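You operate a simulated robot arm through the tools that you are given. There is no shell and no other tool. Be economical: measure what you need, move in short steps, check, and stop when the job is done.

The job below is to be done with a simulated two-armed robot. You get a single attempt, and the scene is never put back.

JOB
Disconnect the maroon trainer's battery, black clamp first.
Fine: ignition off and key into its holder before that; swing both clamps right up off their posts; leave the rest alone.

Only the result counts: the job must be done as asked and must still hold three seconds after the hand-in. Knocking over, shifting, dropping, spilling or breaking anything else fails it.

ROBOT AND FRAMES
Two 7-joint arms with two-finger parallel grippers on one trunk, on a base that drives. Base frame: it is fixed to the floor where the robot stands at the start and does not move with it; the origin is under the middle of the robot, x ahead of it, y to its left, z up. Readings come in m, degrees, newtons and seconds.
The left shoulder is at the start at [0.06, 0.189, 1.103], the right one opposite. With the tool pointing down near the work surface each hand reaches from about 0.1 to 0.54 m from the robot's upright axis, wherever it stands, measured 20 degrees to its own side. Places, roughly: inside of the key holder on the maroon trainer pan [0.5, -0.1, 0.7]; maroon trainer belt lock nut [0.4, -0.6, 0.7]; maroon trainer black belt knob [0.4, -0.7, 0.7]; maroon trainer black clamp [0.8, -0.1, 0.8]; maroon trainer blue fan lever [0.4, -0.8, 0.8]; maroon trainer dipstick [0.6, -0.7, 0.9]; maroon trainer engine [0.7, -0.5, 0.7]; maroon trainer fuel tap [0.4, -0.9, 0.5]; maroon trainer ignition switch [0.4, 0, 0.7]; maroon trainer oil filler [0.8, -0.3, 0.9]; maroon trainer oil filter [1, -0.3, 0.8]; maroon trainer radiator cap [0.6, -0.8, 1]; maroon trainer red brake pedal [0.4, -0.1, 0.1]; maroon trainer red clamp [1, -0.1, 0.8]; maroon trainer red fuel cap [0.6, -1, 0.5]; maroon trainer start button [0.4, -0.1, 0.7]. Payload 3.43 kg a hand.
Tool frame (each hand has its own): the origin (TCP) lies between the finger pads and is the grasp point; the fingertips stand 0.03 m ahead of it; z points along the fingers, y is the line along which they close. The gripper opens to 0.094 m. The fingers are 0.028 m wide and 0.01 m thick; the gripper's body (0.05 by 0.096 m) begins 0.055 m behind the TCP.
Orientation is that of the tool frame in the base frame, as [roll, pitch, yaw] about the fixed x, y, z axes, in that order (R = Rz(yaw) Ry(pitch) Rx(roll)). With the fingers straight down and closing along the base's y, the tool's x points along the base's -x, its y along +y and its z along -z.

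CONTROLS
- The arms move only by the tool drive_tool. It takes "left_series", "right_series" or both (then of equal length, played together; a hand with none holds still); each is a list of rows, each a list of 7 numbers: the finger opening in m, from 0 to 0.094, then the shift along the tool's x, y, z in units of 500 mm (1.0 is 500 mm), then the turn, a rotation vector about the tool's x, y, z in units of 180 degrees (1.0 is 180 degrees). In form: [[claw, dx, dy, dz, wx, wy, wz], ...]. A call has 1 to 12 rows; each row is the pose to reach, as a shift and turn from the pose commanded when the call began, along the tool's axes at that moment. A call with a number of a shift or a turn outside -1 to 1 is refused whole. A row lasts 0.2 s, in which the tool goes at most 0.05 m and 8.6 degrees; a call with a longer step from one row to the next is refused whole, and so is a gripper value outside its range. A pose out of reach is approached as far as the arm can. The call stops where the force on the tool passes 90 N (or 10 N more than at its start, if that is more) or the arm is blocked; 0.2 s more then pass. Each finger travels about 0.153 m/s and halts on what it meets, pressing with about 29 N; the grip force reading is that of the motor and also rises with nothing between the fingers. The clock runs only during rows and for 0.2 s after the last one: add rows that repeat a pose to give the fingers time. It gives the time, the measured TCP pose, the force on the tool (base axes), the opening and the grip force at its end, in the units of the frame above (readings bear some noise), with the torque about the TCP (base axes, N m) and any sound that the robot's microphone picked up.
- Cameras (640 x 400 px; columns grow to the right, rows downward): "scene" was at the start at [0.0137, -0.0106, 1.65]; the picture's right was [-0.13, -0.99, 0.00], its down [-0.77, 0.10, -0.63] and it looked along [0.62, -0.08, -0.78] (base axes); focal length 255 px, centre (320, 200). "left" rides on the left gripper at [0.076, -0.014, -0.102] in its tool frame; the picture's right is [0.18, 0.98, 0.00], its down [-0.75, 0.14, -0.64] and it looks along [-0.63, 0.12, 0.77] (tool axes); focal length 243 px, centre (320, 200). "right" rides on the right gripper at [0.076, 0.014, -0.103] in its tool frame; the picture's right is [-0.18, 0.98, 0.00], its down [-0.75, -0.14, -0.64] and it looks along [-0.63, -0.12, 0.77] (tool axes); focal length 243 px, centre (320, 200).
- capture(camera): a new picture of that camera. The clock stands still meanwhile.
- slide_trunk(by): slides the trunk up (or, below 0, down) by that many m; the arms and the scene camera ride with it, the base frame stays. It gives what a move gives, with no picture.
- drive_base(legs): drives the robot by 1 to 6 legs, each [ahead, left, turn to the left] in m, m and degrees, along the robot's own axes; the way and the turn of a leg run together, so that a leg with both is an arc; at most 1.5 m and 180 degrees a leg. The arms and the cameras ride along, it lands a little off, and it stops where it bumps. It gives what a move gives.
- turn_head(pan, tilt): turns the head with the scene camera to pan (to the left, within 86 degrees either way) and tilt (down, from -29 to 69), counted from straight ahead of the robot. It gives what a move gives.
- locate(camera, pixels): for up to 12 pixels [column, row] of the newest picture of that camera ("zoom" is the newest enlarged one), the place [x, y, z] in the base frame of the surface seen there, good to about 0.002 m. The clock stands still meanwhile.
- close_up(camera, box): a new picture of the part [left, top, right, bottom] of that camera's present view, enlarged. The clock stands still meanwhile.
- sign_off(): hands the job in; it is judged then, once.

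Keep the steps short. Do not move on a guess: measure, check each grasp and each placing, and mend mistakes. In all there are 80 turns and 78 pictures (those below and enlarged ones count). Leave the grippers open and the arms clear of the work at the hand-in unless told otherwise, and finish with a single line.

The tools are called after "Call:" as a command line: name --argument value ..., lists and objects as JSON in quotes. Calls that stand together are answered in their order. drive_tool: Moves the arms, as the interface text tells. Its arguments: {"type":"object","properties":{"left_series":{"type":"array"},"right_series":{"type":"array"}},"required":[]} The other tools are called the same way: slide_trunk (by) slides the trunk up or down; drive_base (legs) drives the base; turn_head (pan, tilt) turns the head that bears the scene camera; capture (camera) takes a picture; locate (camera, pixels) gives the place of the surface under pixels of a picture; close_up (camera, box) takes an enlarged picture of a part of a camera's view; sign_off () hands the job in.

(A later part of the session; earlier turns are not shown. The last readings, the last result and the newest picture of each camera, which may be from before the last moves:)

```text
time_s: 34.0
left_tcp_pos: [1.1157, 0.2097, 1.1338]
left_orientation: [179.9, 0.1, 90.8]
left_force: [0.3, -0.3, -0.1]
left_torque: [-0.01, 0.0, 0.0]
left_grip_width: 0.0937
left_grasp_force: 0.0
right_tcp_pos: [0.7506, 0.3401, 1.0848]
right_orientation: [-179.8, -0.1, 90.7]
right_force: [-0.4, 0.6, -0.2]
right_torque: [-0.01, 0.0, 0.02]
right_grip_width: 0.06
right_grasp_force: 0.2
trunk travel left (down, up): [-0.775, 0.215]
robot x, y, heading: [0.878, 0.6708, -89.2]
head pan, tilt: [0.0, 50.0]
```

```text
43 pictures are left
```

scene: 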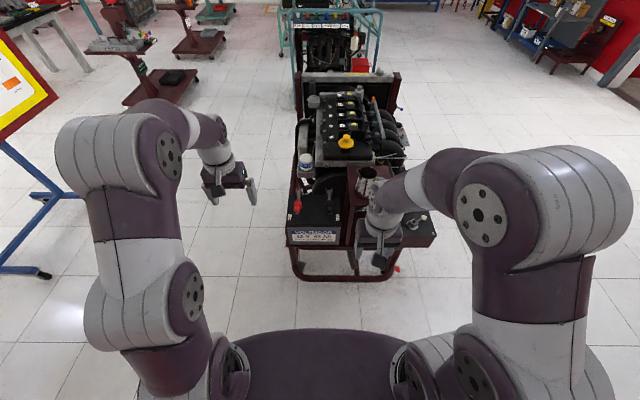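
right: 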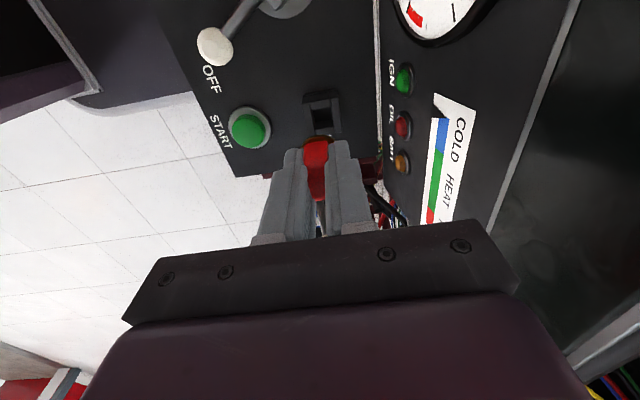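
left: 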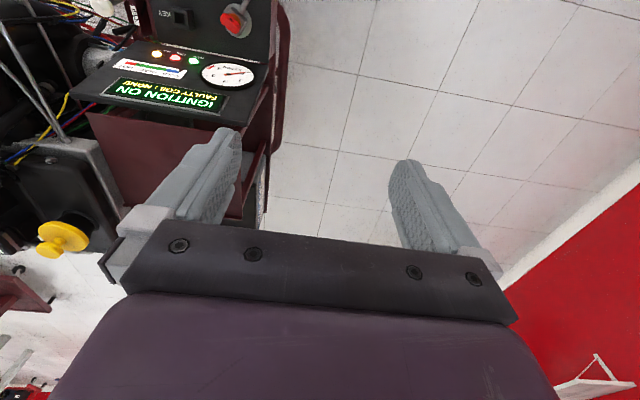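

Facing the battery. Enlarging it.

Call:
close_up --camera "scene" --box '[270, 155, 400, 265]'

Call:
close_up --camera "scene" --box '[285, 170, 365, 230]'

```text
3.64 times, centred on (335, 210) of scene
```

zoom: 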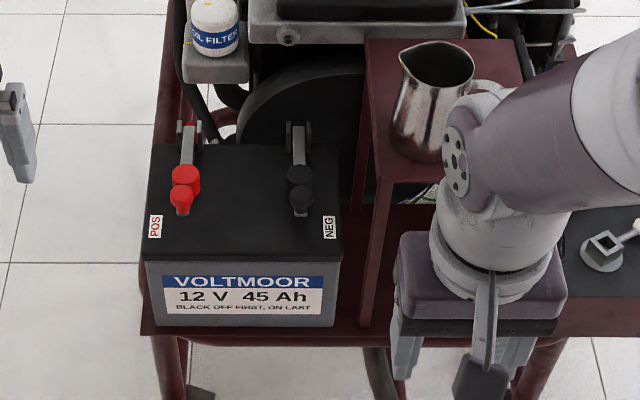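

```text
6.67 times, centred on (325, 200) of scene
```

zoom: 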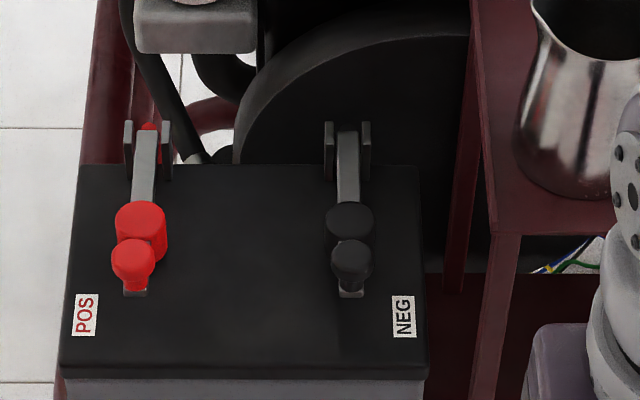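

Now I see both clamps: hinge at the far side, grip knob at the near end. Measuring them.

Call:
locate --camera "zoom" --pixels '[[132, 250], [138, 215], [130, 275], [143, 160], [128, 125], [166, 125], [350, 248], [350, 212], [350, 275], [348, 150], [329, 125], [366, 125]]'

Call:
locate --camera "zoom" --pixels '[[349, 292], [350, 285], [250, 250], [410, 360], [70, 350], [340, 275], [364, 270], [350, 260], [348, 195], [348, 135], [540, 20], [500, 225]]'

```text
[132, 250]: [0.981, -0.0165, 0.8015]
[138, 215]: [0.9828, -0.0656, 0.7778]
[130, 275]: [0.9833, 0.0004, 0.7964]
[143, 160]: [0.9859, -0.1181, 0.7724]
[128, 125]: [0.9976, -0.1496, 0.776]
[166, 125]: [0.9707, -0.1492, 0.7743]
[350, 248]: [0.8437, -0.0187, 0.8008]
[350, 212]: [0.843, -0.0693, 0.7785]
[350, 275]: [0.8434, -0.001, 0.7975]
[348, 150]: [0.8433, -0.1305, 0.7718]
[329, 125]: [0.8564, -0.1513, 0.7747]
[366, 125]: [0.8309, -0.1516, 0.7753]
```

```text
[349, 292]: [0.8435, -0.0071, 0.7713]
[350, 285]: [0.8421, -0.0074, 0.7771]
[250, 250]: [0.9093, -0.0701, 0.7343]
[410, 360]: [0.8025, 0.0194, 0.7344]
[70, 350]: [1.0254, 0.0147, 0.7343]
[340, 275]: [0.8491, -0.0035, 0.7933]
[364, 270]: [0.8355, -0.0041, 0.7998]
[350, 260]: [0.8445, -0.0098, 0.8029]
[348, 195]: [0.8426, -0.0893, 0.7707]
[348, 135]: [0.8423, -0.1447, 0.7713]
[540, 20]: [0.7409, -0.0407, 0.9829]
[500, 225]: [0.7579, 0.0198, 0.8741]
```

Clamp knobs: black (0.843,-0.016, top 0.803), red (0.982,-0.016); hinges at y≈-0.148. The pitcher's shelf (x<0.758, top 0.874) is to the right, so I'll use the left hand for both, from a robot position about x=0.76. Measuring how close the base may go.

Call:
capture --camera "scene"

Call:
locate --camera "scene" --pixels '[[320, 331], [250, 340], [330, 278], [298, 278], [372, 270], [360, 270], [310, 245], [392, 268], [430, 245], [365, 172], [320, 345], [400, 225]]'

```text
40 pictures are left
```

scene: 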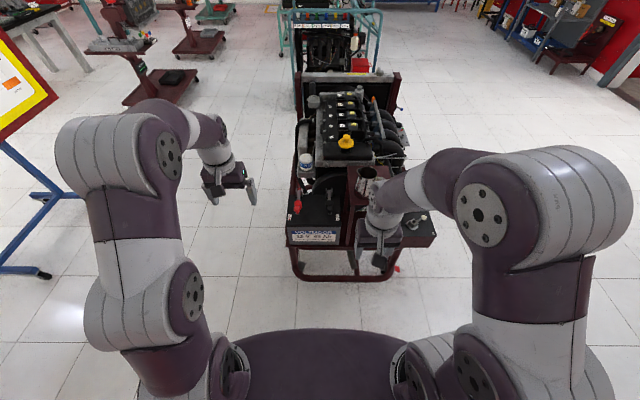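

```text
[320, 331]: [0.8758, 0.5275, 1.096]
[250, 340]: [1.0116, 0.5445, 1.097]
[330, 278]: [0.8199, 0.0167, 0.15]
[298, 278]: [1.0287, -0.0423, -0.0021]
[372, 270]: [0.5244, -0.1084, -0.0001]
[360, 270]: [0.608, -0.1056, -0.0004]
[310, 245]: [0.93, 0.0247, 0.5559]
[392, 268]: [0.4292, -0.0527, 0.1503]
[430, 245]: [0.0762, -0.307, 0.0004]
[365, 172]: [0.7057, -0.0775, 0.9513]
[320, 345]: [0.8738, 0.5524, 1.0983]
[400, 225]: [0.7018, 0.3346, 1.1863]
```

Safe standoff as at the start is ~0.35 m. I'll pull the right hand back 0.1 m for pitcher clearance, then drive to about (0.76,0.385).

Call:
drive_tool --right_series '[[0.06, 0.05, 0, -0.02, 0, 0, 0], [0.06, 0.1, 0, -0.04, 0, 0, 0], [0.06, 0.15, 0, -0.06, 0, 0, 0], [0.06, 0.2, 0, -0.08, 0, 0, 0]]'

Call:
drive_base --legs '[[0.286, -0.117, -0.7]]'

Call:
capture --camera "scene"

```text
time_s: 35.0
left_tcp_pos: [1.1164, 0.2103, 1.1344]
left_orientation: [-180.0, 0.1, 90.8]
left_force: [0.2, 0.2, 0.1]
left_torque: [0.0, 0.0, 0.04]
left_grip_width: 0.094
left_grasp_force: 0.1
right_tcp_pos: [0.7498, 0.4424, 1.1231]
right_orientation: [-180.0, -0.1, 90.5]
right_force: [-0.7, 0.9, 0.3]
right_torque: [-0.04, 0.01, 0.0]
right_grip_width: 0.06
right_grasp_force: 0.0
trunk travel left (down, up): [-0.775, 0.215]
robot x, y, heading: [0.8756, 0.672, -89.1]
head pan, tilt: [0.0, 50.0]
```

```text
time_s: 37.1
left_tcp_pos: [0.9985, -0.0835, 1.1342]
left_orientation: [-180.0, 0.0, 90.0]
left_force: [0.4, 0.3, -0.5]
left_torque: [0.01, 0.01, -0.02]
left_grip_width: 0.0941
left_grasp_force: 0.0
right_tcp_pos: [0.636, 0.1554, 1.1237]
right_orientation: [-179.9, 0.0, 89.7]
right_force: [-0.4, -0.2, 0.2]
right_torque: [-0.01, 0.0, 0.04]
right_grip_width: 0.06
right_grasp_force: 0.1
trunk travel left (down, up): [-0.775, 0.215]
robot x, y, heading: [0.7639, 0.3823, -89.9]
head pan, tilt: [0.0, 50.0]
```

```text
39 pictures are left
```

scene: 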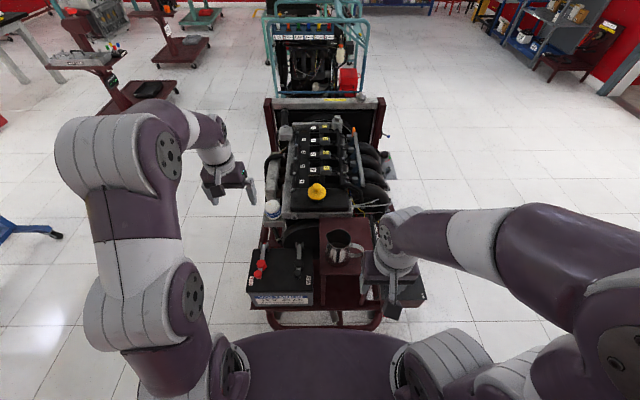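

Robot at (0.764,0.382). Now the left hand: tilt 40° (fingers forward-down, closing along x) and move above and in front of the black knob, while the right hand shifts away.

Call:
drive_tool --left_series '[[0.06, 0.05, -0.052, 0.028, 0, -0.037, 0], [0.06, 0.1, -0.104, 0.056, 0, -0.074, 0], [0.06, 0.15, -0.156, 0.084, 0, -0.111, 0], [0.06, 0.2, -0.208, 0.112, 0, -0.148, 0], [0.06, 0.25, -0.26, 0.14, 0, -0.185, 0], [0.06, 0.301, -0.311, 0.168, 0, -0.222, 0], [0.06, 0.301, -0.311, 0.168, 0, -0.222, 0]]' --right_series '[[0.06, 0, -0.04, 0, 0, 0, 0], [0.06, 0, -0.08, 0, 0, 0, 0], [0.06, 0, -0.12, 0, 0, 0, 0], [0.06, 0, -0.16, 0, 0, 0, 0], [0.06, 0, -0.2, 0, 0, 0, 0], [0.06, 0, -0.2, 0, 0, 0, 0], [0.06, 0, -0.2, 0, 0, 0, 0]]'

Call:
capture --camera "left"

Call:
capture --camera "scene"

```text
time_s: 38.7
left_tcp_pos: [0.8426, 0.0631, 1.0475]
left_orientation: [179.9, 39.9, 89.8]
left_force: [-0.7, 0.4, 0.2]
left_torque: [0.04, 0.03, 0.0]
left_grip_width: 0.0599
left_grasp_force: 0.0
left hand out of reach, approached as far as the arm can: row 4, 5
right_tcp_pos: [0.5344, 0.1548, 1.1255]
right_orientation: [-179.9, -0.1, 89.8]
right_force: [0.0, -0.7, 0.0]
right_torque: [0.0, 0.01, -0.01]
right_grip_width: 0.0599
right_grasp_force: 0.1
trunk travel left (down, up): [-0.775, 0.215]
robot x, y, heading: [0.7629, 0.382, -90.1]
head pan, tilt: [0.0, 50.0]
```

```text
38 pictures are left
```

left: 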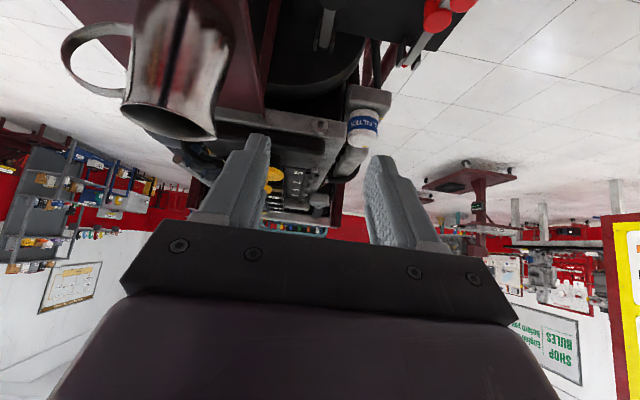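

```text
37 pictures are left
```

scene: 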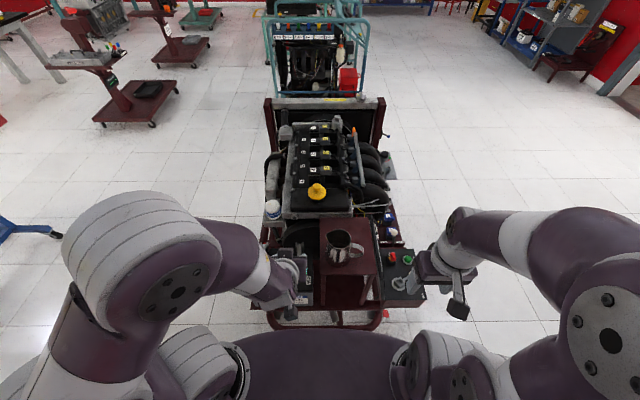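

The hand is in line at x=0.8426 tilted 40°. Lowering to the pre-grasp point (0.8435,0.067,0.891).

Call:
drive_tool --left_series '[[0.05, 0.052, 0.0, 0.059, 0, 0, 0], [0.05, 0.104, 0.001, 0.118, 0, 0, 0], [0.05, 0.156, 0.002, 0.177, 0, 0, 0], [0.05, 0.207, 0.002, 0.235, 0, 0, 0], [0.05, 0.207, 0.002, 0.235, 0, 0, 0]]'

Call:
capture --camera "left"

Call:
close_up --camera "scene" --box '[230, 220, 380, 330]'

```text
time_s: 39.9
left_tcp_pos: [0.8251, 0.0504, 0.9193]
left_orientation: [179.5, 39.9, 89.9]
left_force: [-0.5, 0.6, -0.3]
left_torque: [0.01, 0.0, 0.01]
left_grip_width: 0.05
left_grasp_force: 0.1
left hand out of reach, approached as far as the arm can: row 2, 3, 4, 5
right_tcp_pos: [0.5342, 0.1551, 1.1247]
right_orientation: [-180.0, -0.1, 89.9]
right_force: [0.6, 0.1, 0.3]
right_torque: [0.0, 0.01, -0.03]
right_grip_width: 0.0603
right_grasp_force: 0.0
trunk travel left (down, up): [-0.775, 0.215]
robot x, y, heading: [0.7651, 0.3799, -90.0]
head pan, tilt: [0.0, 50.0]
```

```text
36 pictures are left
```

left: 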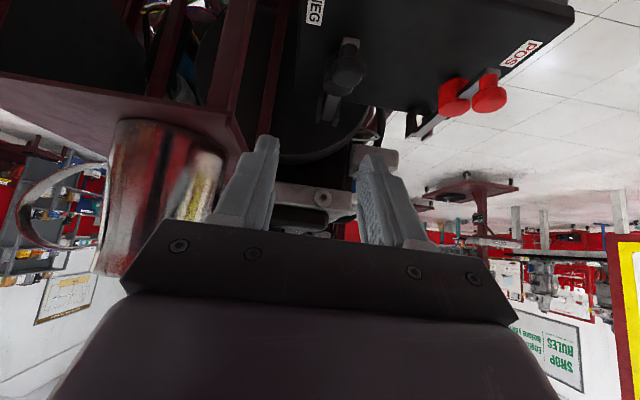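

```text
3.64 times, centred on (305, 275) of scene
```

zoom: 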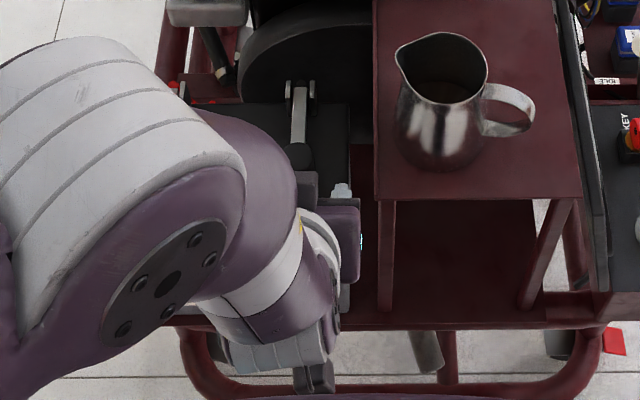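

Out of reach: a 40° tilt is too cramped this close. Rising again and reducing the tilt to 12°.

Call:
drive_tool --left_series '[[0.05, -0.055, 0.0, -0.066, 0, 0.0, 0], [0.05, -0.11, 0.0, -0.13, 0, 0.0, 0], [0.05, -0.167, 0.0, -0.199, 0, 0.04, 0], [0.05, -0.167, 0.0, -0.199, 0, 0.08, 0], [0.05, -0.167, 0.0, -0.199, 0, 0.12, 0], [0.05, -0.167, 0.0, -0.199, 0, 0.155, 0], [0.05, -0.167, 0.0, -0.199, 0, 0.155, 0]]'

```text
time_s: 41.5
left_tcp_pos: [0.824, 0.0519, 1.0476]
left_orientation: [179.9, 12.0, 90.1]
left_force: [-1.2, 1.6, 0.3]
left_torque: [0.02, -0.01, -0.01]
left_grip_width: 0.0498
left_grasp_force: 0.0
right_tcp_pos: [0.5346, 0.1558, 1.1262]
right_orientation: [-180.0, 0.0, 89.7]
right_force: [0.0, 0.1, -0.4]
right_torque: [-0.01, 0.02, -0.03]
right_grip_width: 0.0601
right_grasp_force: 0.1
trunk travel left (down, up): [-0.775, 0.215]
robot x, y, heading: [0.7665, 0.3829, -89.9]
head pan, tilt: [0.0, 50.0]
```

Call:
drive_tool --left_series '[[0.05, -0.01, 0.038, 0.04, 0, 0.0, 0], [0.05, -0.015, 0.038, 0.13, 0, 0.0, 0], [0.05, -0.02, 0.038, 0.22, 0, 0, 0], [0.05, -0.024, 0.038, 0.31, 0, 0, 0], [0.05, -0.024, 0.038, 0.376, 0, 0, 0], [0.05, -0.024, 0.038, 0.376, 0, 0, 0]]'

Call:
capture --camera "left"

Call:
close_up --camera "scene" --box '[230, 220, 380, 330]'

```text
time_s: 42.9
left_tcp_pos: [0.8422, 0.0008, 0.8685]
left_orientation: [-180.0, 12.1, 90.0]
left_force: [0.6, 0.5, -0.9]
left_torque: [-0.01, -0.02, -0.01]
left_grip_width: 0.05
left_grasp_force: 0.1
right_tcp_pos: [0.5339, 0.1558, 1.1243]
right_orientation: [-179.9, -0.1, 89.8]
right_force: [0.4, 0.5, -0.2]
right_torque: [0.0, 0.01, -0.04]
right_grip_width: 0.06
right_grasp_force: 0.2
trunk travel left (down, up): [-0.775, 0.215]
robot x, y, heading: [0.7637, 0.3839, -90.1]
head pan, tilt: [0.0, 50.0]
```

```text
34 pictures are left
```

left: 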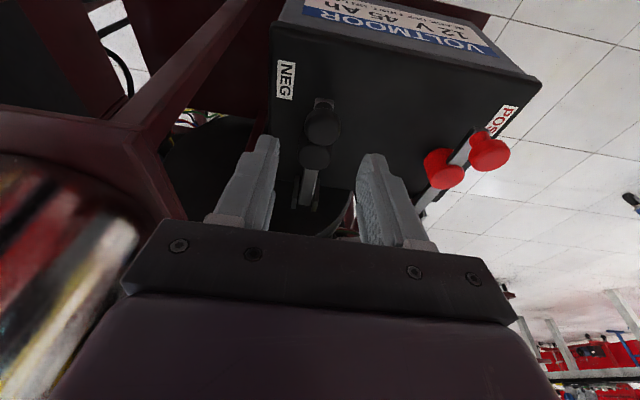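

```text
3.64 times, centred on (305, 275) of scene
```

zoom: 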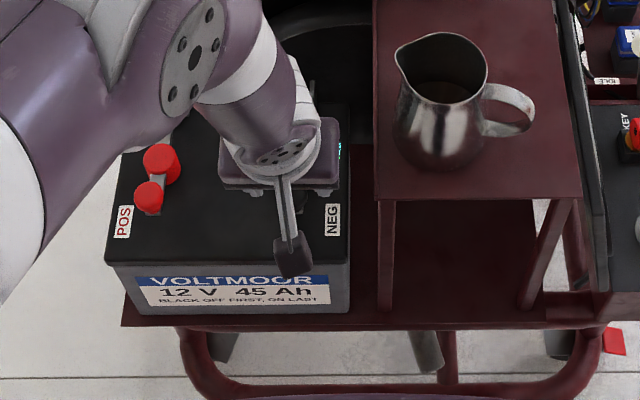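

Reached (0.8422,0.0008,0.8685). Verifying the knob relative to the hand in the left picture: knob at (322,125), stem/cap at (315,155).

Call:
locate --camera "left" --pixels '[[322, 120], [308, 125], [337, 122], [322, 135], [322, 103], [315, 155], [310, 185]]'

```text
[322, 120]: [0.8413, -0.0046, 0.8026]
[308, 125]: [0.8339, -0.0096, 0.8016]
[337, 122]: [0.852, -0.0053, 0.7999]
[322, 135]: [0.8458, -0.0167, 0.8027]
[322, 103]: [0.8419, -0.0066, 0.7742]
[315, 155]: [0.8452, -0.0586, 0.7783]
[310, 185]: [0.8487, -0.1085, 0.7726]
```

Knob centred at x≈0.843, y≈-0.012. Descending 70 mm along the fingers and closing.

Call:
drive_tool --left_series '[[0.05, 0, 0.001, 0.05, 0, 0.0, 0], [0.05, 0, 0.001, 0.1, 0, 0.0, 0], [0.05, 0, 0.001, 0.14, 0, 0.0, 0], [0.05, 0, 0.001, 0.14, 0, 0.0, 0], [0.0, 0, 0.001, 0.14, 0, 0.0, 0], [0.0, 0, 0.001, 0.14, 0, 0.0, 0]]'

Call:
capture --camera "left"

```text
time_s: 44.3
left_tcp_pos: [0.8429, -0.0154, 0.7987]
left_orientation: [180.0, 12.0, 90.0]
left_force: [4.2, -0.9, -2.4]
left_torque: [0.02, -0.07, 0.02]
left_grip_width: 0.0269
left_grasp_force: 45.5
right_tcp_pos: [0.5353, 0.1546, 1.1246]
right_orientation: [-179.8, -0.2, 89.8]
right_force: [-0.1, -0.1, 0.7]
right_torque: [0.02, 0.0, 0.0]
right_grip_width: 0.06
right_grasp_force: 0.1
trunk travel left (down, up): [-0.775, 0.215]
robot x, y, heading: [0.7651, 0.3834, -89.9]
head pan, tilt: [0.0, 50.0]
```

```text
32 pictures are left
```

left: 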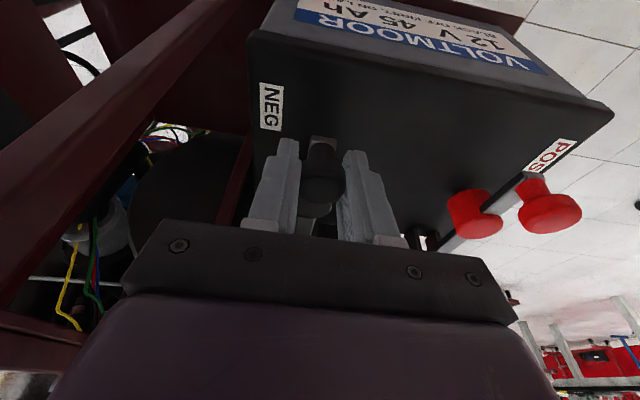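

Knob held (26.9 mm). Swinging along an arc about the hinge (y≈-0.15, z≈0.762), first 40°, watching forces.

Call:
drive_tool --left_series '[[0.0, -0.0125, 0.0, -0.021, 0, 0.0, 0], [0.0, -0.0259, 0.0, -0.0411, 0, 0.0, 0], [0.0, -0.042, 0, -0.0595, 0, 0, 0], [0.0, -0.0587, 0, -0.0771, 0, 0, 0], [0.0, -0.078, 0, -0.0925, 0, 0, 0], [0.0, -0.0972, 0, -0.1069, 0, 0, 0], [0.0, -0.1185, 0, -0.1185, 0, 0, 0], [0.0, -0.1402, 0, -0.1295, 0, 0, 0], [0.0, -0.1402, 0, -0.1295, 0, 0, 0]]'

Call:
capture --camera "left"

Call:
close_up --camera "scene" --box '[230, 210, 380, 320]'

```text
time_s: 46.3
left_tcp_pos: [0.8443, -0.0666, 0.8785]
left_orientation: [-180.0, 12.3, 90.1]
left_force: [5.7, 15.8, 6.3]
left_torque: [1.09, -0.01, 0.02]
left_grip_width: 0.0271
left_grasp_force: 44.9
right_tcp_pos: [0.5346, 0.1565, 1.1257]
right_orientation: [-180.0, 0.0, 89.8]
right_force: [-1.5, 0.8, -0.7]
right_torque: [-0.01, -0.02, 0.01]
right_grip_width: 0.0599
right_grasp_force: 0.0
trunk travel left (down, up): [-0.775, 0.215]
robot x, y, heading: [0.7669, 0.3822, -89.8]
head pan, tilt: [0.0, 50.0]
```

```text
31 pictures are left
```

left: 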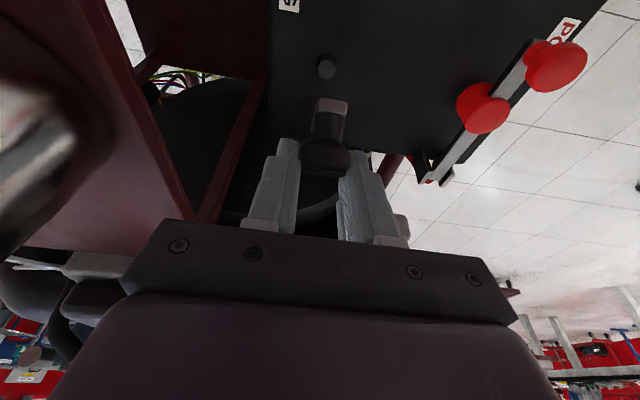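

```text
3.64 times, centred on (305, 265) of scene
```

zoom: 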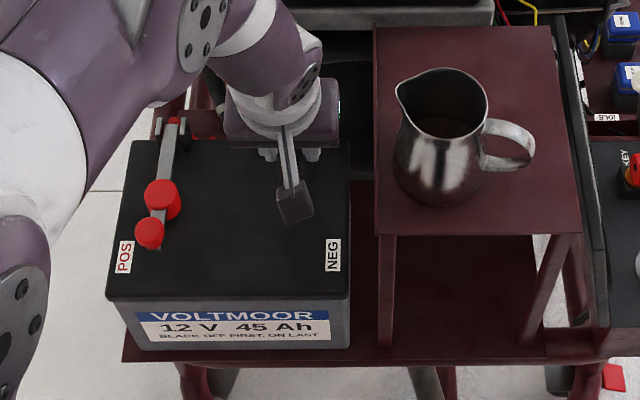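

The black clamp is following (post exposed), forces modest. Continuing the arc to about 90°.

Call:
drive_tool --left_series '[[0.0, -0.0228, 0.0, -0.0085, 0, 0.0, 0], [0.0, -0.0463, 0.0, -0.0149, 0, 0.0, 0], [0.0, -0.0704, 0, -0.019, 0, 0, 0], [0.0, -0.0945, 0, -0.0214, 0, 0, 0], [0.0, -0.119, 0, -0.0212, 0, 0, 0], [0.0, -0.1432, 0, -0.0195, 0, 0, 0], [0.0, -0.167, 0, -0.0152, 0, 0, 0], [0.0, -0.1907, 0, -0.0092, 0, 0, 0], [0.0, -0.2132, 0, -0.001, 0, 0, 0], [0.0, -0.2356, 0, 0.0092, 0, 0, 0], [0.0, -0.2356, 0, 0.0092, 0, 0, 0]]'

Call:
capture --camera "left"

Call:
close_up --camera "scene" --box '[230, 210, 380, 320]'

```text
time_s: 48.7
left_tcp_pos: [0.8447, -0.1856, 0.895]
left_orientation: [-179.9, 12.1, 90.1]
left_force: [0.7, -0.6, 0.3]
left_torque: [0.01, 0.04, -0.01]
left_grip_width: 0.0
left_grasp_force: 33.2
right_tcp_pos: [0.5335, 0.1556, 1.1247]
right_orientation: [-179.9, -0.2, 89.8]
right_force: [0.0, 0.3, -0.4]
right_torque: [0.03, -0.05, -0.02]
right_grip_width: 0.0599
right_grasp_force: 0.0
trunk travel left (down, up): [-0.775, 0.215]
robot x, y, heading: [0.765, 0.383, -90.0]
head pan, tilt: [0.0, 50.0]
```

```text
29 pictures are left
```

left: 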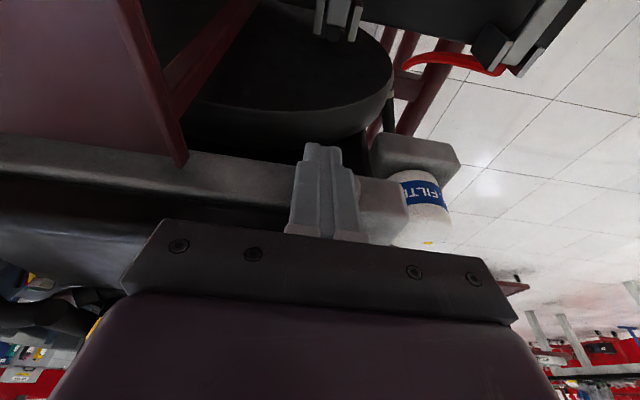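

```text
3.64 times, centred on (305, 265) of scene
```

zoom: 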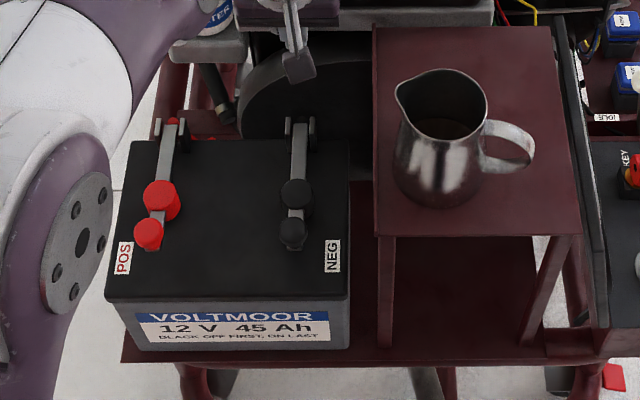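

The knob slipped out partway and the clamp has fallen back. Reach is fine though; my hinge estimate was off and the radial force built up. First back the hand up and out, then measure the hinge.

Call:
drive_tool --left_series '[[0.0, 0.0, 0.0, -0.08, 0, 0.0, 0], [0.05, 0.05, 0.0, -0.16, 0, 0.0, 0], [0.05, 0.13, 0.06, -0.16, 0, 0.0, 0], [0.05, 0.2, 0.12, -0.16, 0, 0, 0], [0.05, 0.27, 0.18, -0.16, 0, 0, 0]]'

Call:
close_up --camera "scene" --box '[270, 230, 330, 280]'

Call:
close_up --camera "left" --box '[160, 0, 460, 200]'

```text
time_s: 49.9
left_tcp_pos: [0.934, -0.0325, 0.9453]
left_orientation: [-179.9, 12.2, 90.0]
left_force: [-0.8, -0.2, -0.1]
left_torque: [0.04, 0.06, -0.01]
left_grip_width: 0.0503
left_grasp_force: 0.0
right_tcp_pos: [0.5335, 0.1556, 1.1255]
right_orientation: [-179.9, -0.1, 89.7]
right_force: [1.3, -0.1, 0.2]
right_torque: [0.02, 0.03, 0.01]
right_grip_width: 0.0598
right_grasp_force: 0.1
trunk travel left (down, up): [-0.775, 0.215]
robot x, y, heading: [0.7649, 0.3826, -89.8]
head pan, tilt: [0.0, 50.0]
```

```text
8.00 times, centred on (300, 255) of scene
```

zoom: 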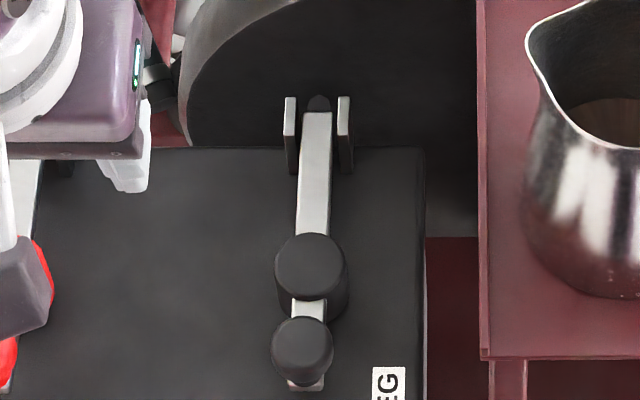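

```text
2.00 times, centred on (310, 100) of left
```

zoom: 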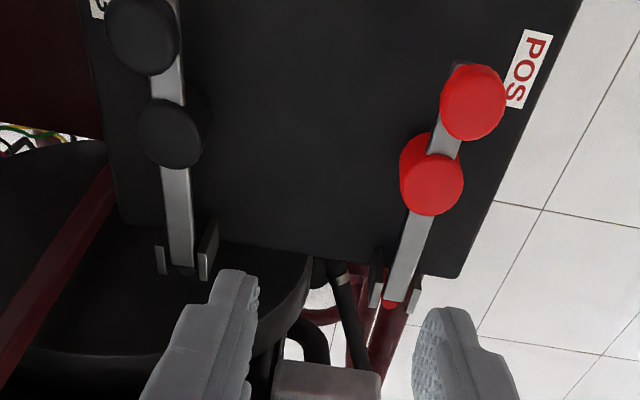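

Call:
locate --camera "zoom" --pixels '[[214, 222], [206, 276], [200, 262], [162, 247], [162, 272], [183, 264], [182, 240], [170, 180], [145, 35], [150, 125], [178, 70], [212, 250]]'

Call:
capture --camera "scene"

Call:
locate --camera "scene" --pixels '[[296.3, 243], [296.3, 251], [303, 243], [303.3, 250], [299.7, 246], [299.7, 250]]'

```text
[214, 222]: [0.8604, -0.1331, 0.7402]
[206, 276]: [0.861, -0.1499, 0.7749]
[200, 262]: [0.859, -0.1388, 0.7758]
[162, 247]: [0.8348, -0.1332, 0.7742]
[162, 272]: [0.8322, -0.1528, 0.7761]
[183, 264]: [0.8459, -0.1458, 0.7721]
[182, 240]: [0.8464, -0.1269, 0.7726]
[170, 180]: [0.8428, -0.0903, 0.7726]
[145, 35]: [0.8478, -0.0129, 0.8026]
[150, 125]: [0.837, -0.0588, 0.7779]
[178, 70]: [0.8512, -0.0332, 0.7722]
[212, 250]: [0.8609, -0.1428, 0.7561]
```

```text
25 pictures are left
```

scene: 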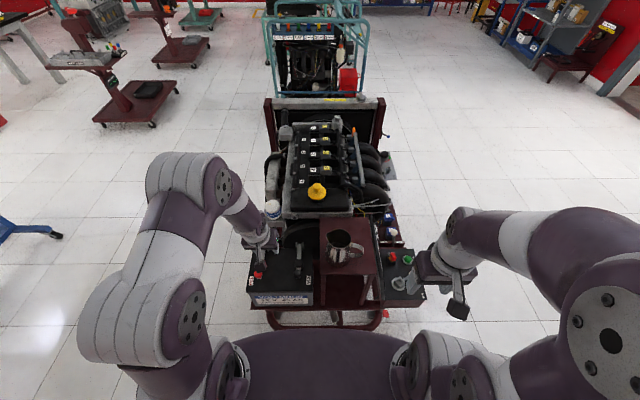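

```text
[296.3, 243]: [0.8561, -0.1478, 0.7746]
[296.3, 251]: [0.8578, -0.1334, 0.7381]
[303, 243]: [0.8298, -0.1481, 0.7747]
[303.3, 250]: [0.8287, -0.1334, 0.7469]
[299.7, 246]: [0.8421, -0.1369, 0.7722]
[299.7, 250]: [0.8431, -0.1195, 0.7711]
```

Hinge is now better placed: plates y -0.133…-0.153, pin ≈(y -0.143, z 0.766), about 8 mm off my previous guess. Returning over the black knob.

Call:
drive_tool --left_series '[[0.05, 0.03, -0.06, 0, 0, 0.0, 0], [0.05, 0.06, -0.12, 0, 0, 0.0, 0], [0.05, 0.099, -0.182, 0.0, 0, 0.0, 0], [0.05, 0.099, -0.182, 0.08, 0, 0, 0], [0.05, 0.099, -0.182, 0.152, 0, 0, 0], [0.05, 0.099, -0.182, 0.152, 0, 0, 0]]'

Call:
capture --camera "left"

Call:
locate --camera "left" --pixels '[[322, 120], [308, 123], [337, 123], [322, 137], [322, 130], [322, 112]]'

```text
time_s: 51.3
left_tcp_pos: [0.8416, -0.0036, 0.862]
left_orientation: [180.0, 12.1, 90.0]
left_force: [0.6, -0.4, -0.2]
left_torque: [0.02, -0.01, 0.0]
left_grip_width: 0.0502
left_grasp_force: 0.1
right_tcp_pos: [0.5349, 0.157, 1.1261]
right_orientation: [-180.0, -0.1, 89.8]
right_force: [0.6, -0.6, -0.3]
right_torque: [-0.02, -0.01, -0.01]
right_grip_width: 0.06
right_grasp_force: 0.0
trunk travel left (down, up): [-0.775, 0.215]
robot x, y, heading: [0.7652, 0.3791, -90.0]
head pan, tilt: [0.0, 50.0]
```

```text
24 pictures are left
```

left: 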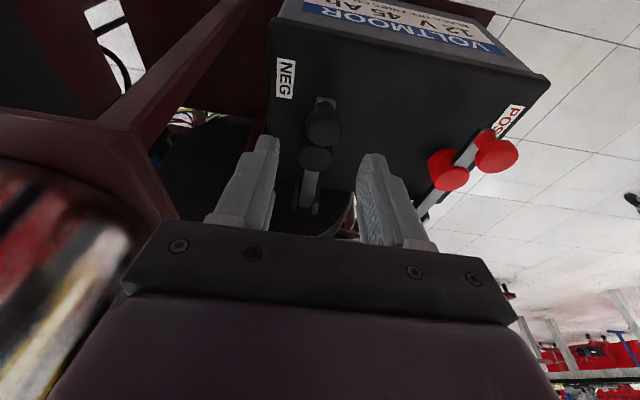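

```text
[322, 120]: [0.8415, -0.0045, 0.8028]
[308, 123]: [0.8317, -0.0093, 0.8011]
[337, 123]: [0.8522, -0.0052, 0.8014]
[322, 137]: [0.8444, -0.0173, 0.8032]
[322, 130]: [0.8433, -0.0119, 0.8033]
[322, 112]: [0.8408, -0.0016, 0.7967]
```

Aligned. Descending and closing.

Call:
drive_tool --left_series '[[0.05, 0.002, 0.001, 0.05, 0, 0.0, 0], [0.05, 0.002, 0.001, 0.1, 0, 0.0, 0], [0.05, 0.002, 0.001, 0.141, 0, 0.0, 0], [0.05, 0.002, 0.001, 0.141, 0, 0.0, 0], [0.0, 0.002, 0.001, 0.141, 0, 0.0, 0], [0.0, 0.002, 0.001, 0.141, 0, 0.0, 0], [0.0, 0.002, 0.001, 0.141, 0, 0.0, 0]]'

```text
time_s: 52.9
left_tcp_pos: [0.8435, -0.0178, 0.7909]
left_orientation: [180.0, 12.1, 90.0]
left_force: [11.7, -2.4, 1.0]
left_torque: [0.01, -0.17, 0.03]
left_grip_width: 0.0271
left_grasp_force: 45.4
right_tcp_pos: [0.5345, 0.1559, 1.1247]
right_orientation: [-179.9, 0.0, 89.9]
right_force: [0.1, 0.5, 0.1]
right_torque: [-0.02, -0.01, 0.01]
right_grip_width: 0.0596
right_grasp_force: 0.0
trunk travel left (down, up): [-0.775, 0.215]
robot x, y, heading: [0.77, 0.3822, -89.9]
head pan, tilt: [0.0, 50.0]
```

Held. Swinging along the corrected arc to 50° while slowly un-tilting the hand.

Call:
drive_tool --left_series '[[0.0, -0.0107, 0.004, -0.0205, 0, 0.006, 0], [0.0, -0.0219, 0.004, -0.0401, 0, 0.0123, 0], [0.0, -0.0356, 0.004, -0.0585, 0, 0.018, 0], [0.0, -0.0501, 0.004, -0.076, 0, 0.0246, 0], [0.0, -0.067, 0.004, -0.0918, 0, 0.031, 0], [0.0, -0.0844, 0.004, -0.1064, 0, 0.037, 0], [0.0, -0.1035, 0.004, -0.119, 0, 0.043, 0], [0.0, -0.1234, 0.004, -0.1302, 0, 0.049, 0], [0.0, -0.1443, 0.004, -0.139, 0, 0.055, 0], [0.0, -0.1657, 0.004, -0.1469, 0, 0.0615, 0]]'

Call:
close_up --camera "left" --box '[200, 30, 440, 250]'

```text
time_s: 55.1
left_tcp_pos: [0.8448, -0.083, 0.8851]
left_orientation: [-180.0, 1.0, 90.0]
left_force: [1.8, 11.6, 1.6]
left_torque: [1.13, 0.01, -0.03]
left_grip_width: 0.0272
left_grasp_force: 45.2
right_tcp_pos: [0.5337, 0.1569, 1.1261]
right_orientation: [-179.9, -0.1, 89.7]
right_force: [-0.4, -0.2, -0.1]
right_torque: [-0.03, -0.02, -0.02]
right_grip_width: 0.0601
right_grasp_force: 0.1
trunk travel left (down, up): [-0.775, 0.215]
robot x, y, heading: [0.7645, 0.3823, -89.9]
head pan, tilt: [0.0, 50.0]
```

```text
1.82 times, centred on (320, 140) of left
```

zoom: 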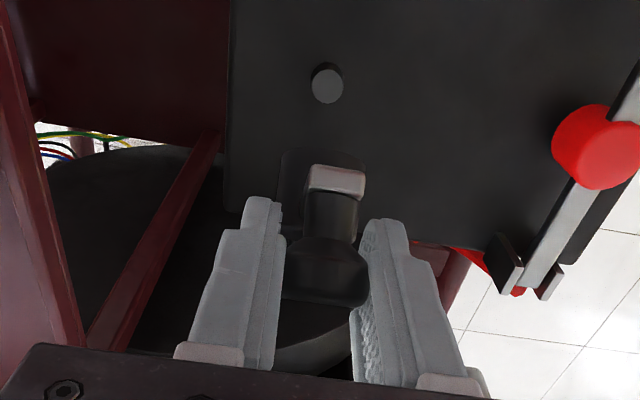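

Still firmly held at 50°, forces low. Continuing toward 90°+.

Call:
drive_tool --left_series '[[0.0, -0.0208, 0, -0.0098, 0, 0.006, 0], [0.0, -0.0423, 0, -0.0177, 0, 0.012, 0], [0.0, -0.0644, 0, -0.0235, 0, 0.018, 0], [0.0, -0.0869, 0, -0.0275, 0, 0.024, 0], [0.0, -0.1097, 0, -0.0295, 0, 0.03, 0], [0.0, -0.1325, 0, -0.0298, 0, 0.036, 0]]'

Call:
close_up --camera "left" --box '[200, 30, 440, 250]'

```text
time_s: 56.5
left_tcp_pos: [0.8455, -0.1282, 0.8972]
left_orientation: [179.6, -6.8, 90.0]
left_force: [-13.1, 78.1, -9.4]
left_torque: [-1.39, 0.28, 0.15]
left_grip_width: 0.0275
left_grasp_force: 45.9
right_tcp_pos: [0.5311, 0.1684, 1.1266]
right_orientation: [-179.9, 0.4, 89.8]
right_force: [-0.7, 0.7, -0.1]
right_torque: [-0.01, 0.02, -0.03]
right_grip_width: 0.0599
right_grasp_force: 0.0
trunk travel left (down, up): [-0.775, 0.215]
robot x, y, heading: [0.7671, 0.38, -89.9]
head pan, tilt: [0.0, 50.0]
```

```text
1.82 times, centred on (320, 140) of left
```

zoom: 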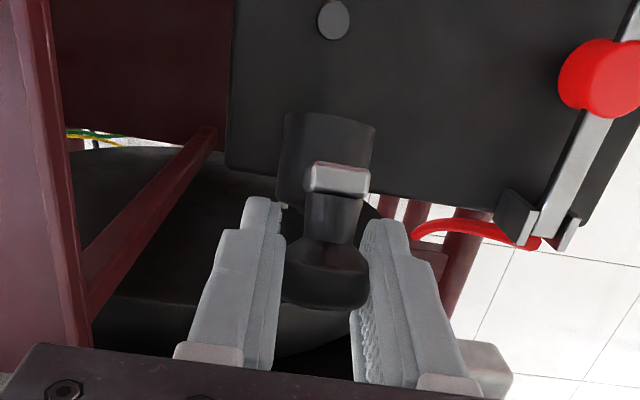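

Force rose to 78 N at ~72°: this looks like the clamp's upper stop. Easing the push back to zero load and viewing before deciding.

Call:
drive_tool --left_series '[[0.0, 0.018, 0, 0, 0, 0, 0], [0.0, 0.034, 0, 0.003, 0, 0, 0], [0.0, 0.034, 0, 0.003, 0, 0, 0]]'

Call:
close_up --camera "scene" --box '[250, 210, 350, 290]'

```text
time_s: 57.3
left_tcp_pos: [0.8451, -0.129, 0.8986]
left_orientation: [179.9, -5.8, 90.0]
left_force: [-5.6, 29.8, -23.8]
left_torque: [0.06, -0.21, 0.09]
left_grip_width: 0.0273
left_grasp_force: 45.2
right_tcp_pos: [0.5326, 0.1575, 1.1255]
right_orientation: [-180.0, 0.0, 89.9]
right_force: [0.4, -0.2, -0.6]
right_torque: [-0.03, -0.01, 0.02]
right_grip_width: 0.0599
right_grasp_force: 0.0
trunk travel left (down, up): [-0.775, 0.215]
robot x, y, heading: [0.7628, 0.3842, -90.0]
head pan, tilt: [0.0, 50.0]
```

```text
5.00 times, centred on (300, 250) of scene
```

zoom: 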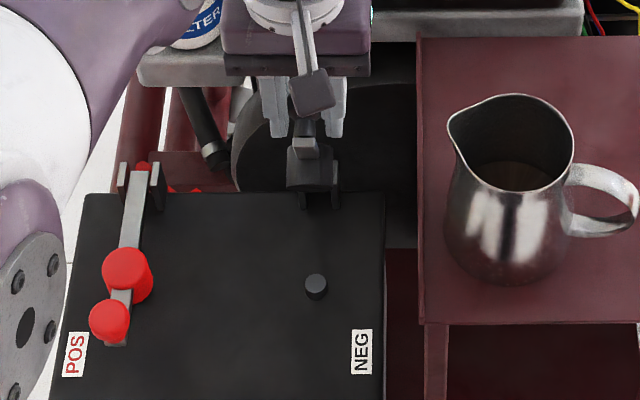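

Call:
locate --camera "zoom" --pixels '[[306, 143], [306, 155], [308, 180], [312, 190], [308, 128], [308, 165], [333, 195], [303, 200]]'

```text
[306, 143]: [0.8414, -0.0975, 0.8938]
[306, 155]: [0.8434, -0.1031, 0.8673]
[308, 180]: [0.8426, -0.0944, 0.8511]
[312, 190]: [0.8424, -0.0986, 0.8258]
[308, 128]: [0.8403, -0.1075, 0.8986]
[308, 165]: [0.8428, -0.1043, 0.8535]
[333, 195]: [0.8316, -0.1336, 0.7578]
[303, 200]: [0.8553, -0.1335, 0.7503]
```

Arm angle ≈70°, and 78 N didn't move it further, so it's at its stop. Opening the fingers in place to see whether it stays.

Call:
drive_tool --left_series '[[0.03, 0, 0, 0, 0, 0, 0], [0.05, 0, 0, 0, 0, 0, 0], [0.05, 0, 0, 0, 0, 0, 0], [0.05, 0, 0, 0, 0, 0, 0]]'

Call:
close_up --camera "scene" --box '[250, 210, 350, 290]'

```text
time_s: 58.3
left_tcp_pos: [0.8441, -0.1327, 0.8982]
left_orientation: [180.0, -5.4, 90.1]
left_force: [-0.6, 0.3, 0.2]
left_torque: [0.03, -0.01, 0.0]
left_grip_width: 0.0496
left_grasp_force: 0.0
right_tcp_pos: [0.5347, 0.155, 1.1254]
right_orientation: [-179.9, 0.0, 89.8]
right_force: [-0.1, 0.0, -0.3]
right_torque: [0.03, -0.02, 0.0]
right_grip_width: 0.06
right_grasp_force: 0.1
trunk travel left (down, up): [-0.775, 0.215]
robot x, y, heading: [0.7637, 0.3821, -90.0]
head pan, tilt: [0.0, 50.0]
```

```text
5.00 times, centred on (300, 250) of scene
```

zoom: 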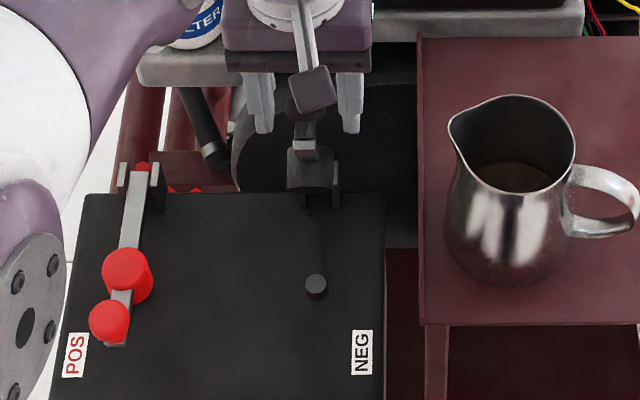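

It stays up on its own. Withdrawing straight up and checking it again.

Call:
drive_tool --left_series '[[0.05, 0, 0, -0.04, 0, 0, 0], [0.05, 0, 0, -0.1, 0, 0, 0], [0.05, 0, 0, -0.18, 0, 0, 0], [0.05, 0.04, 0.06, -0.18, 0, -0.025, 0], [0.05, 0.08, 0.14, -0.18, 0, -0.036, 0], [0.05, 0.12, 0.22, -0.18, 0, -0.036, 0], [0.05, 0.16, 0.279, -0.18, 0, -0.036, 0], [0.05, 0.25, 0.279, -0.18, 0, -0.036, 0], [0.05, 0.25, 0.279, -0.18, 0, -0.036, 0]]'

Call:
capture --camera "left"

Call:
close_up --camera "scene" --box '[250, 210, 350, 290]'

```text
time_s: 60.3
left_tcp_pos: [0.983, -0.0154, 1.0027]
left_orientation: [-179.9, 1.0, 89.9]
left_force: [0.2, -0.5, 0.9]
left_torque: [-0.03, 0.01, 0.0]
left_grip_width: 0.0501
left_grasp_force: 0.0
right_tcp_pos: [0.5337, 0.1535, 1.1256]
right_orientation: [-179.9, -0.3, 89.9]
right_force: [0.2, -0.9, 1.0]
right_torque: [-0.01, 0.0, 0.0]
right_grip_width: 0.0599
right_grasp_force: 0.1
trunk travel left (down, up): [-0.775, 0.215]
robot x, y, heading: [0.7683, 0.3844, -89.9]
head pan, tilt: [0.0, 50.0]
```

```text
19 pictures are left
```

left: 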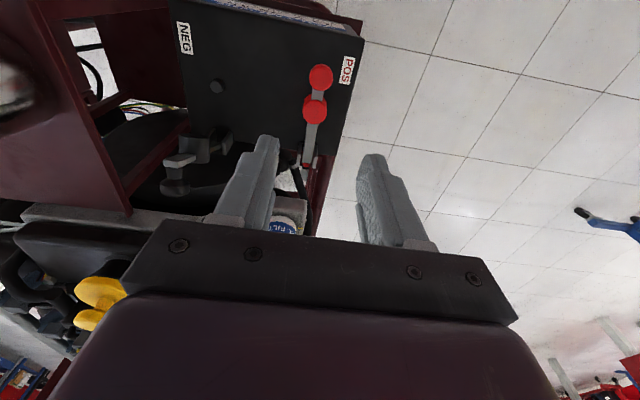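

```text
5.00 times, centred on (300, 250) of scene
```

zoom: 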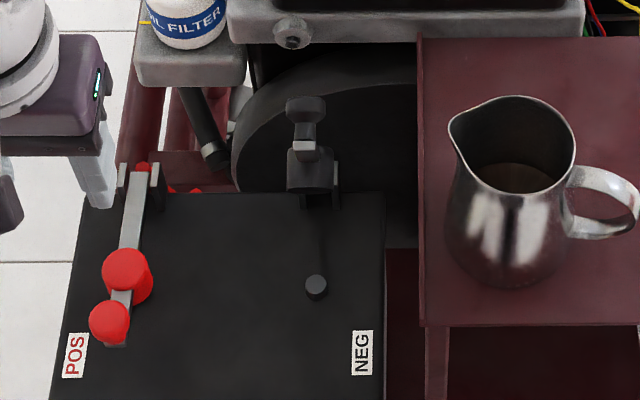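

Black clamp stays up. Measuring the red knob in the left view before descending.

Call:
locate --camera "left" --pixels '[[320, 77], [312, 77], [328, 77], [320, 84], [320, 70], [314, 108], [308, 148]]'

```text
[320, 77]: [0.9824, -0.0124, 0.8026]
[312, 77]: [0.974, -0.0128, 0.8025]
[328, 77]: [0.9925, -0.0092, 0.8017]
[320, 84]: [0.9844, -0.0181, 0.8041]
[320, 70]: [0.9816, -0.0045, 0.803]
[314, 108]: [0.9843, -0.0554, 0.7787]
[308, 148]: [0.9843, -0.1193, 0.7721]
```

Call:
drive_tool --left_series '[[0.05, 0.004, 0, 0.08, 0, 0, 0], [0.05, 0.004, 0, 0.16, 0, 0, 0], [0.05, 0.004, 0, 0.24, 0, 0, 0], [0.05, 0.004, 0, 0.282, 0, 0, 0], [0.05, 0.004, 0, 0.282, 0, 0, 0]]'

Call:
close_up --camera "left" --box '[220, 30, 440, 230]'

```text
time_s: 61.5
left_tcp_pos: [0.9852, -0.015, 0.8596]
left_orientation: [-180.0, 0.9, 89.9]
left_force: [-0.4, 0.1, -0.4]
left_torque: [-0.01, 0.01, 0.0]
left_grip_width: 0.05
left_grasp_force: 0.1
right_tcp_pos: [0.5341, 0.1558, 1.1247]
right_orientation: [-179.8, -0.1, 89.8]
right_force: [-0.1, 0.1, 0.4]
right_torque: [-0.01, -0.02, -0.02]
right_grip_width: 0.0599
right_grasp_force: 0.0
trunk travel left (down, up): [-0.775, 0.215]
robot x, y, heading: [0.764, 0.3798, -90.2]
head pan, tilt: [0.0, 50.0]
```

```text
2.00 times, centred on (330, 130) of left
```

zoom: 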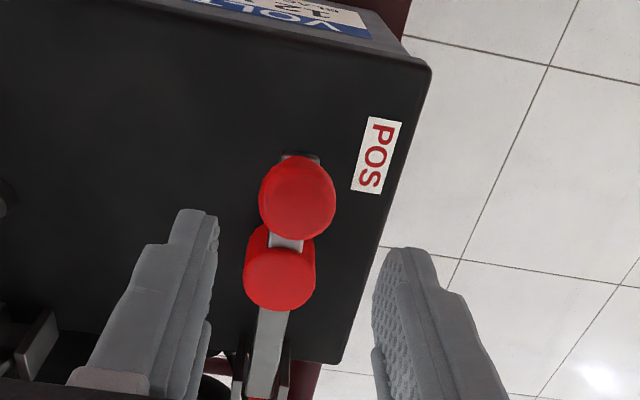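

Well aligned. Descending 68 mm and closing on the red knob.

Call:
drive_tool --left_series '[[0.05, 0.002, 0, 0.05, 0, 0, 0], [0.05, 0.002, 0, 0.1, 0, 0, 0], [0.05, 0.002, 0, 0.135, 0, 0, 0], [0.05, 0.002, 0, 0.135, 0, 0, 0], [0.0, 0.002, 0, 0.135, 0, 0, 0], [0.0, 0.002, 0, 0.135, 0, 0, 0], [0.0, 0.002, 0, 0.135, 0, 0, 0]]'

```text
time_s: 63.1
left_tcp_pos: [0.9837, -0.0157, 0.7926]
left_orientation: [180.0, 0.8, 90.0]
left_force: [-1.5, 1.9, -2.9]
left_torque: [0.27, 0.01, 0.02]
left_grip_width: 0.0275
left_grasp_force: 45.0
right_tcp_pos: [0.534, 0.1555, 1.1249]
right_orientation: [-179.9, -0.1, 89.9]
right_force: [0.3, -0.1, -0.2]
right_torque: [0.02, -0.01, 0.02]
right_grip_width: 0.0602
right_grasp_force: 0.0
trunk travel left (down, up): [-0.775, 0.215]
robot x, y, heading: [0.763, 0.3814, -90.0]
head pan, tilt: [0.0, 50.0]
```

Held (27.5 mm). Swinging the red clamp along the same arc to 60°.

Call:
drive_tool --left_series '[[0.0, -0.0057, 0, -0.0223, 0, 0.004, 0], [0.0, -0.0137, 0, -0.0436, 0, 0.008, 0], [0.0, -0.0234, 0, -0.0645, 0, 0.012, 0], [0.0, -0.0345, 0, -0.0843, 0, 0.016, 0], [0.0, -0.0476, 0, -0.1031, 0, 0.02, 0], [0.0, -0.0622, 0, -0.1207, 0, 0.024, 0], [0.0, -0.0783, 0, -0.1369, 0, 0.028, 0], [0.0, -0.0959, 0, -0.1516, 0, 0.032, 0], [0.0, -0.1145, 0, -0.1647, 0, 0.036, 0], [0.0, -0.1343, 0, -0.1762, 0, 0.04, 0], [0.0, -0.155, 0, -0.1859, 0, 0.044, 0], [0.0, -0.1765, 0, -0.194, 0, 0.048, 0]]'

Call:
close_up --camera "left" --box '[200, 30, 440, 250]'

```text
time_s: 65.7
left_tcp_pos: [0.9834, -0.0999, 0.8953]
left_orientation: [179.9, -7.1, 90.0]
left_force: [3.2, 24.2, 40.2]
left_torque: [1.35, 0.13, 0.02]
left_grip_width: 0.0275
left_grasp_force: 45.3
right_tcp_pos: [0.533, 0.1622, 1.1267]
right_orientation: [180.0, 0.2, 89.8]
right_force: [0.1, -0.7, -0.1]
right_torque: [0.0, -0.02, 0.0]
right_grip_width: 0.0599
right_grasp_force: 0.0
trunk travel left (down, up): [-0.775, 0.215]
robot x, y, heading: [0.7626, 0.3812, -89.9]
head pan, tilt: [0.0, 50.0]
```

```text
1.82 times, centred on (320, 140) of left
```

zoom: 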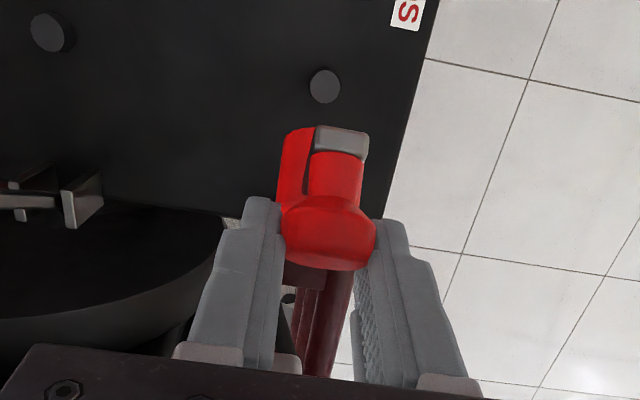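

Following well; the true arc is ~4 mm higher than commanded. Correcting and finishing to the stop near y≈-0.129.

Call:
drive_tool --left_series '[[0.0, -0.0184, 0, -0.0144, 0, 0, 0], [0.0, -0.0357, 0, -0.0206, 0, 0, 0], [0.0, -0.0495, 0, -0.0233, 0, 0, 0], [0.0, -0.06, 0, -0.0245, 0, 0, 0], [0.0, -0.0693, 0, -0.0258, 0, 0, 0], [0.0, -0.0693, 0, -0.0258, 0, 0, 0]]'

Call:
close_up --camera "scene" --box '[240, 210, 340, 290]'

```text
time_s: 67.1
left_tcp_pos: [0.9853, -0.1398, 0.8993]
left_orientation: [-180.0, -7.6, 90.0]
left_force: [0.0, -0.2, -0.4]
left_torque: [-0.02, 0.0, 0.03]
left_grip_width: 0.0
left_grasp_force: 32.6
right_tcp_pos: [0.5342, 0.1576, 1.1254]
right_orientation: [-179.8, -0.2, 89.8]
right_force: [-0.8, -1.1, 0.5]
right_torque: [-0.01, 0.0, 0.01]
right_grip_width: 0.0601
right_grasp_force: 0.0
trunk travel left (down, up): [-0.775, 0.215]
robot x, y, heading: [0.767, 0.3793, -90.3]
head pan, tilt: [0.0, 50.0]
```

```text
5.00 times, centred on (290, 250) of scene
```

zoom: 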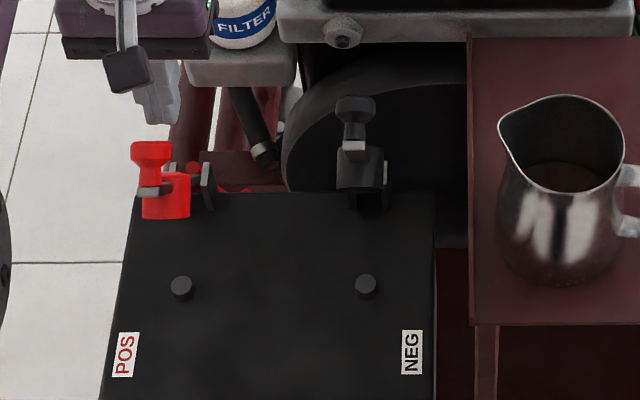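

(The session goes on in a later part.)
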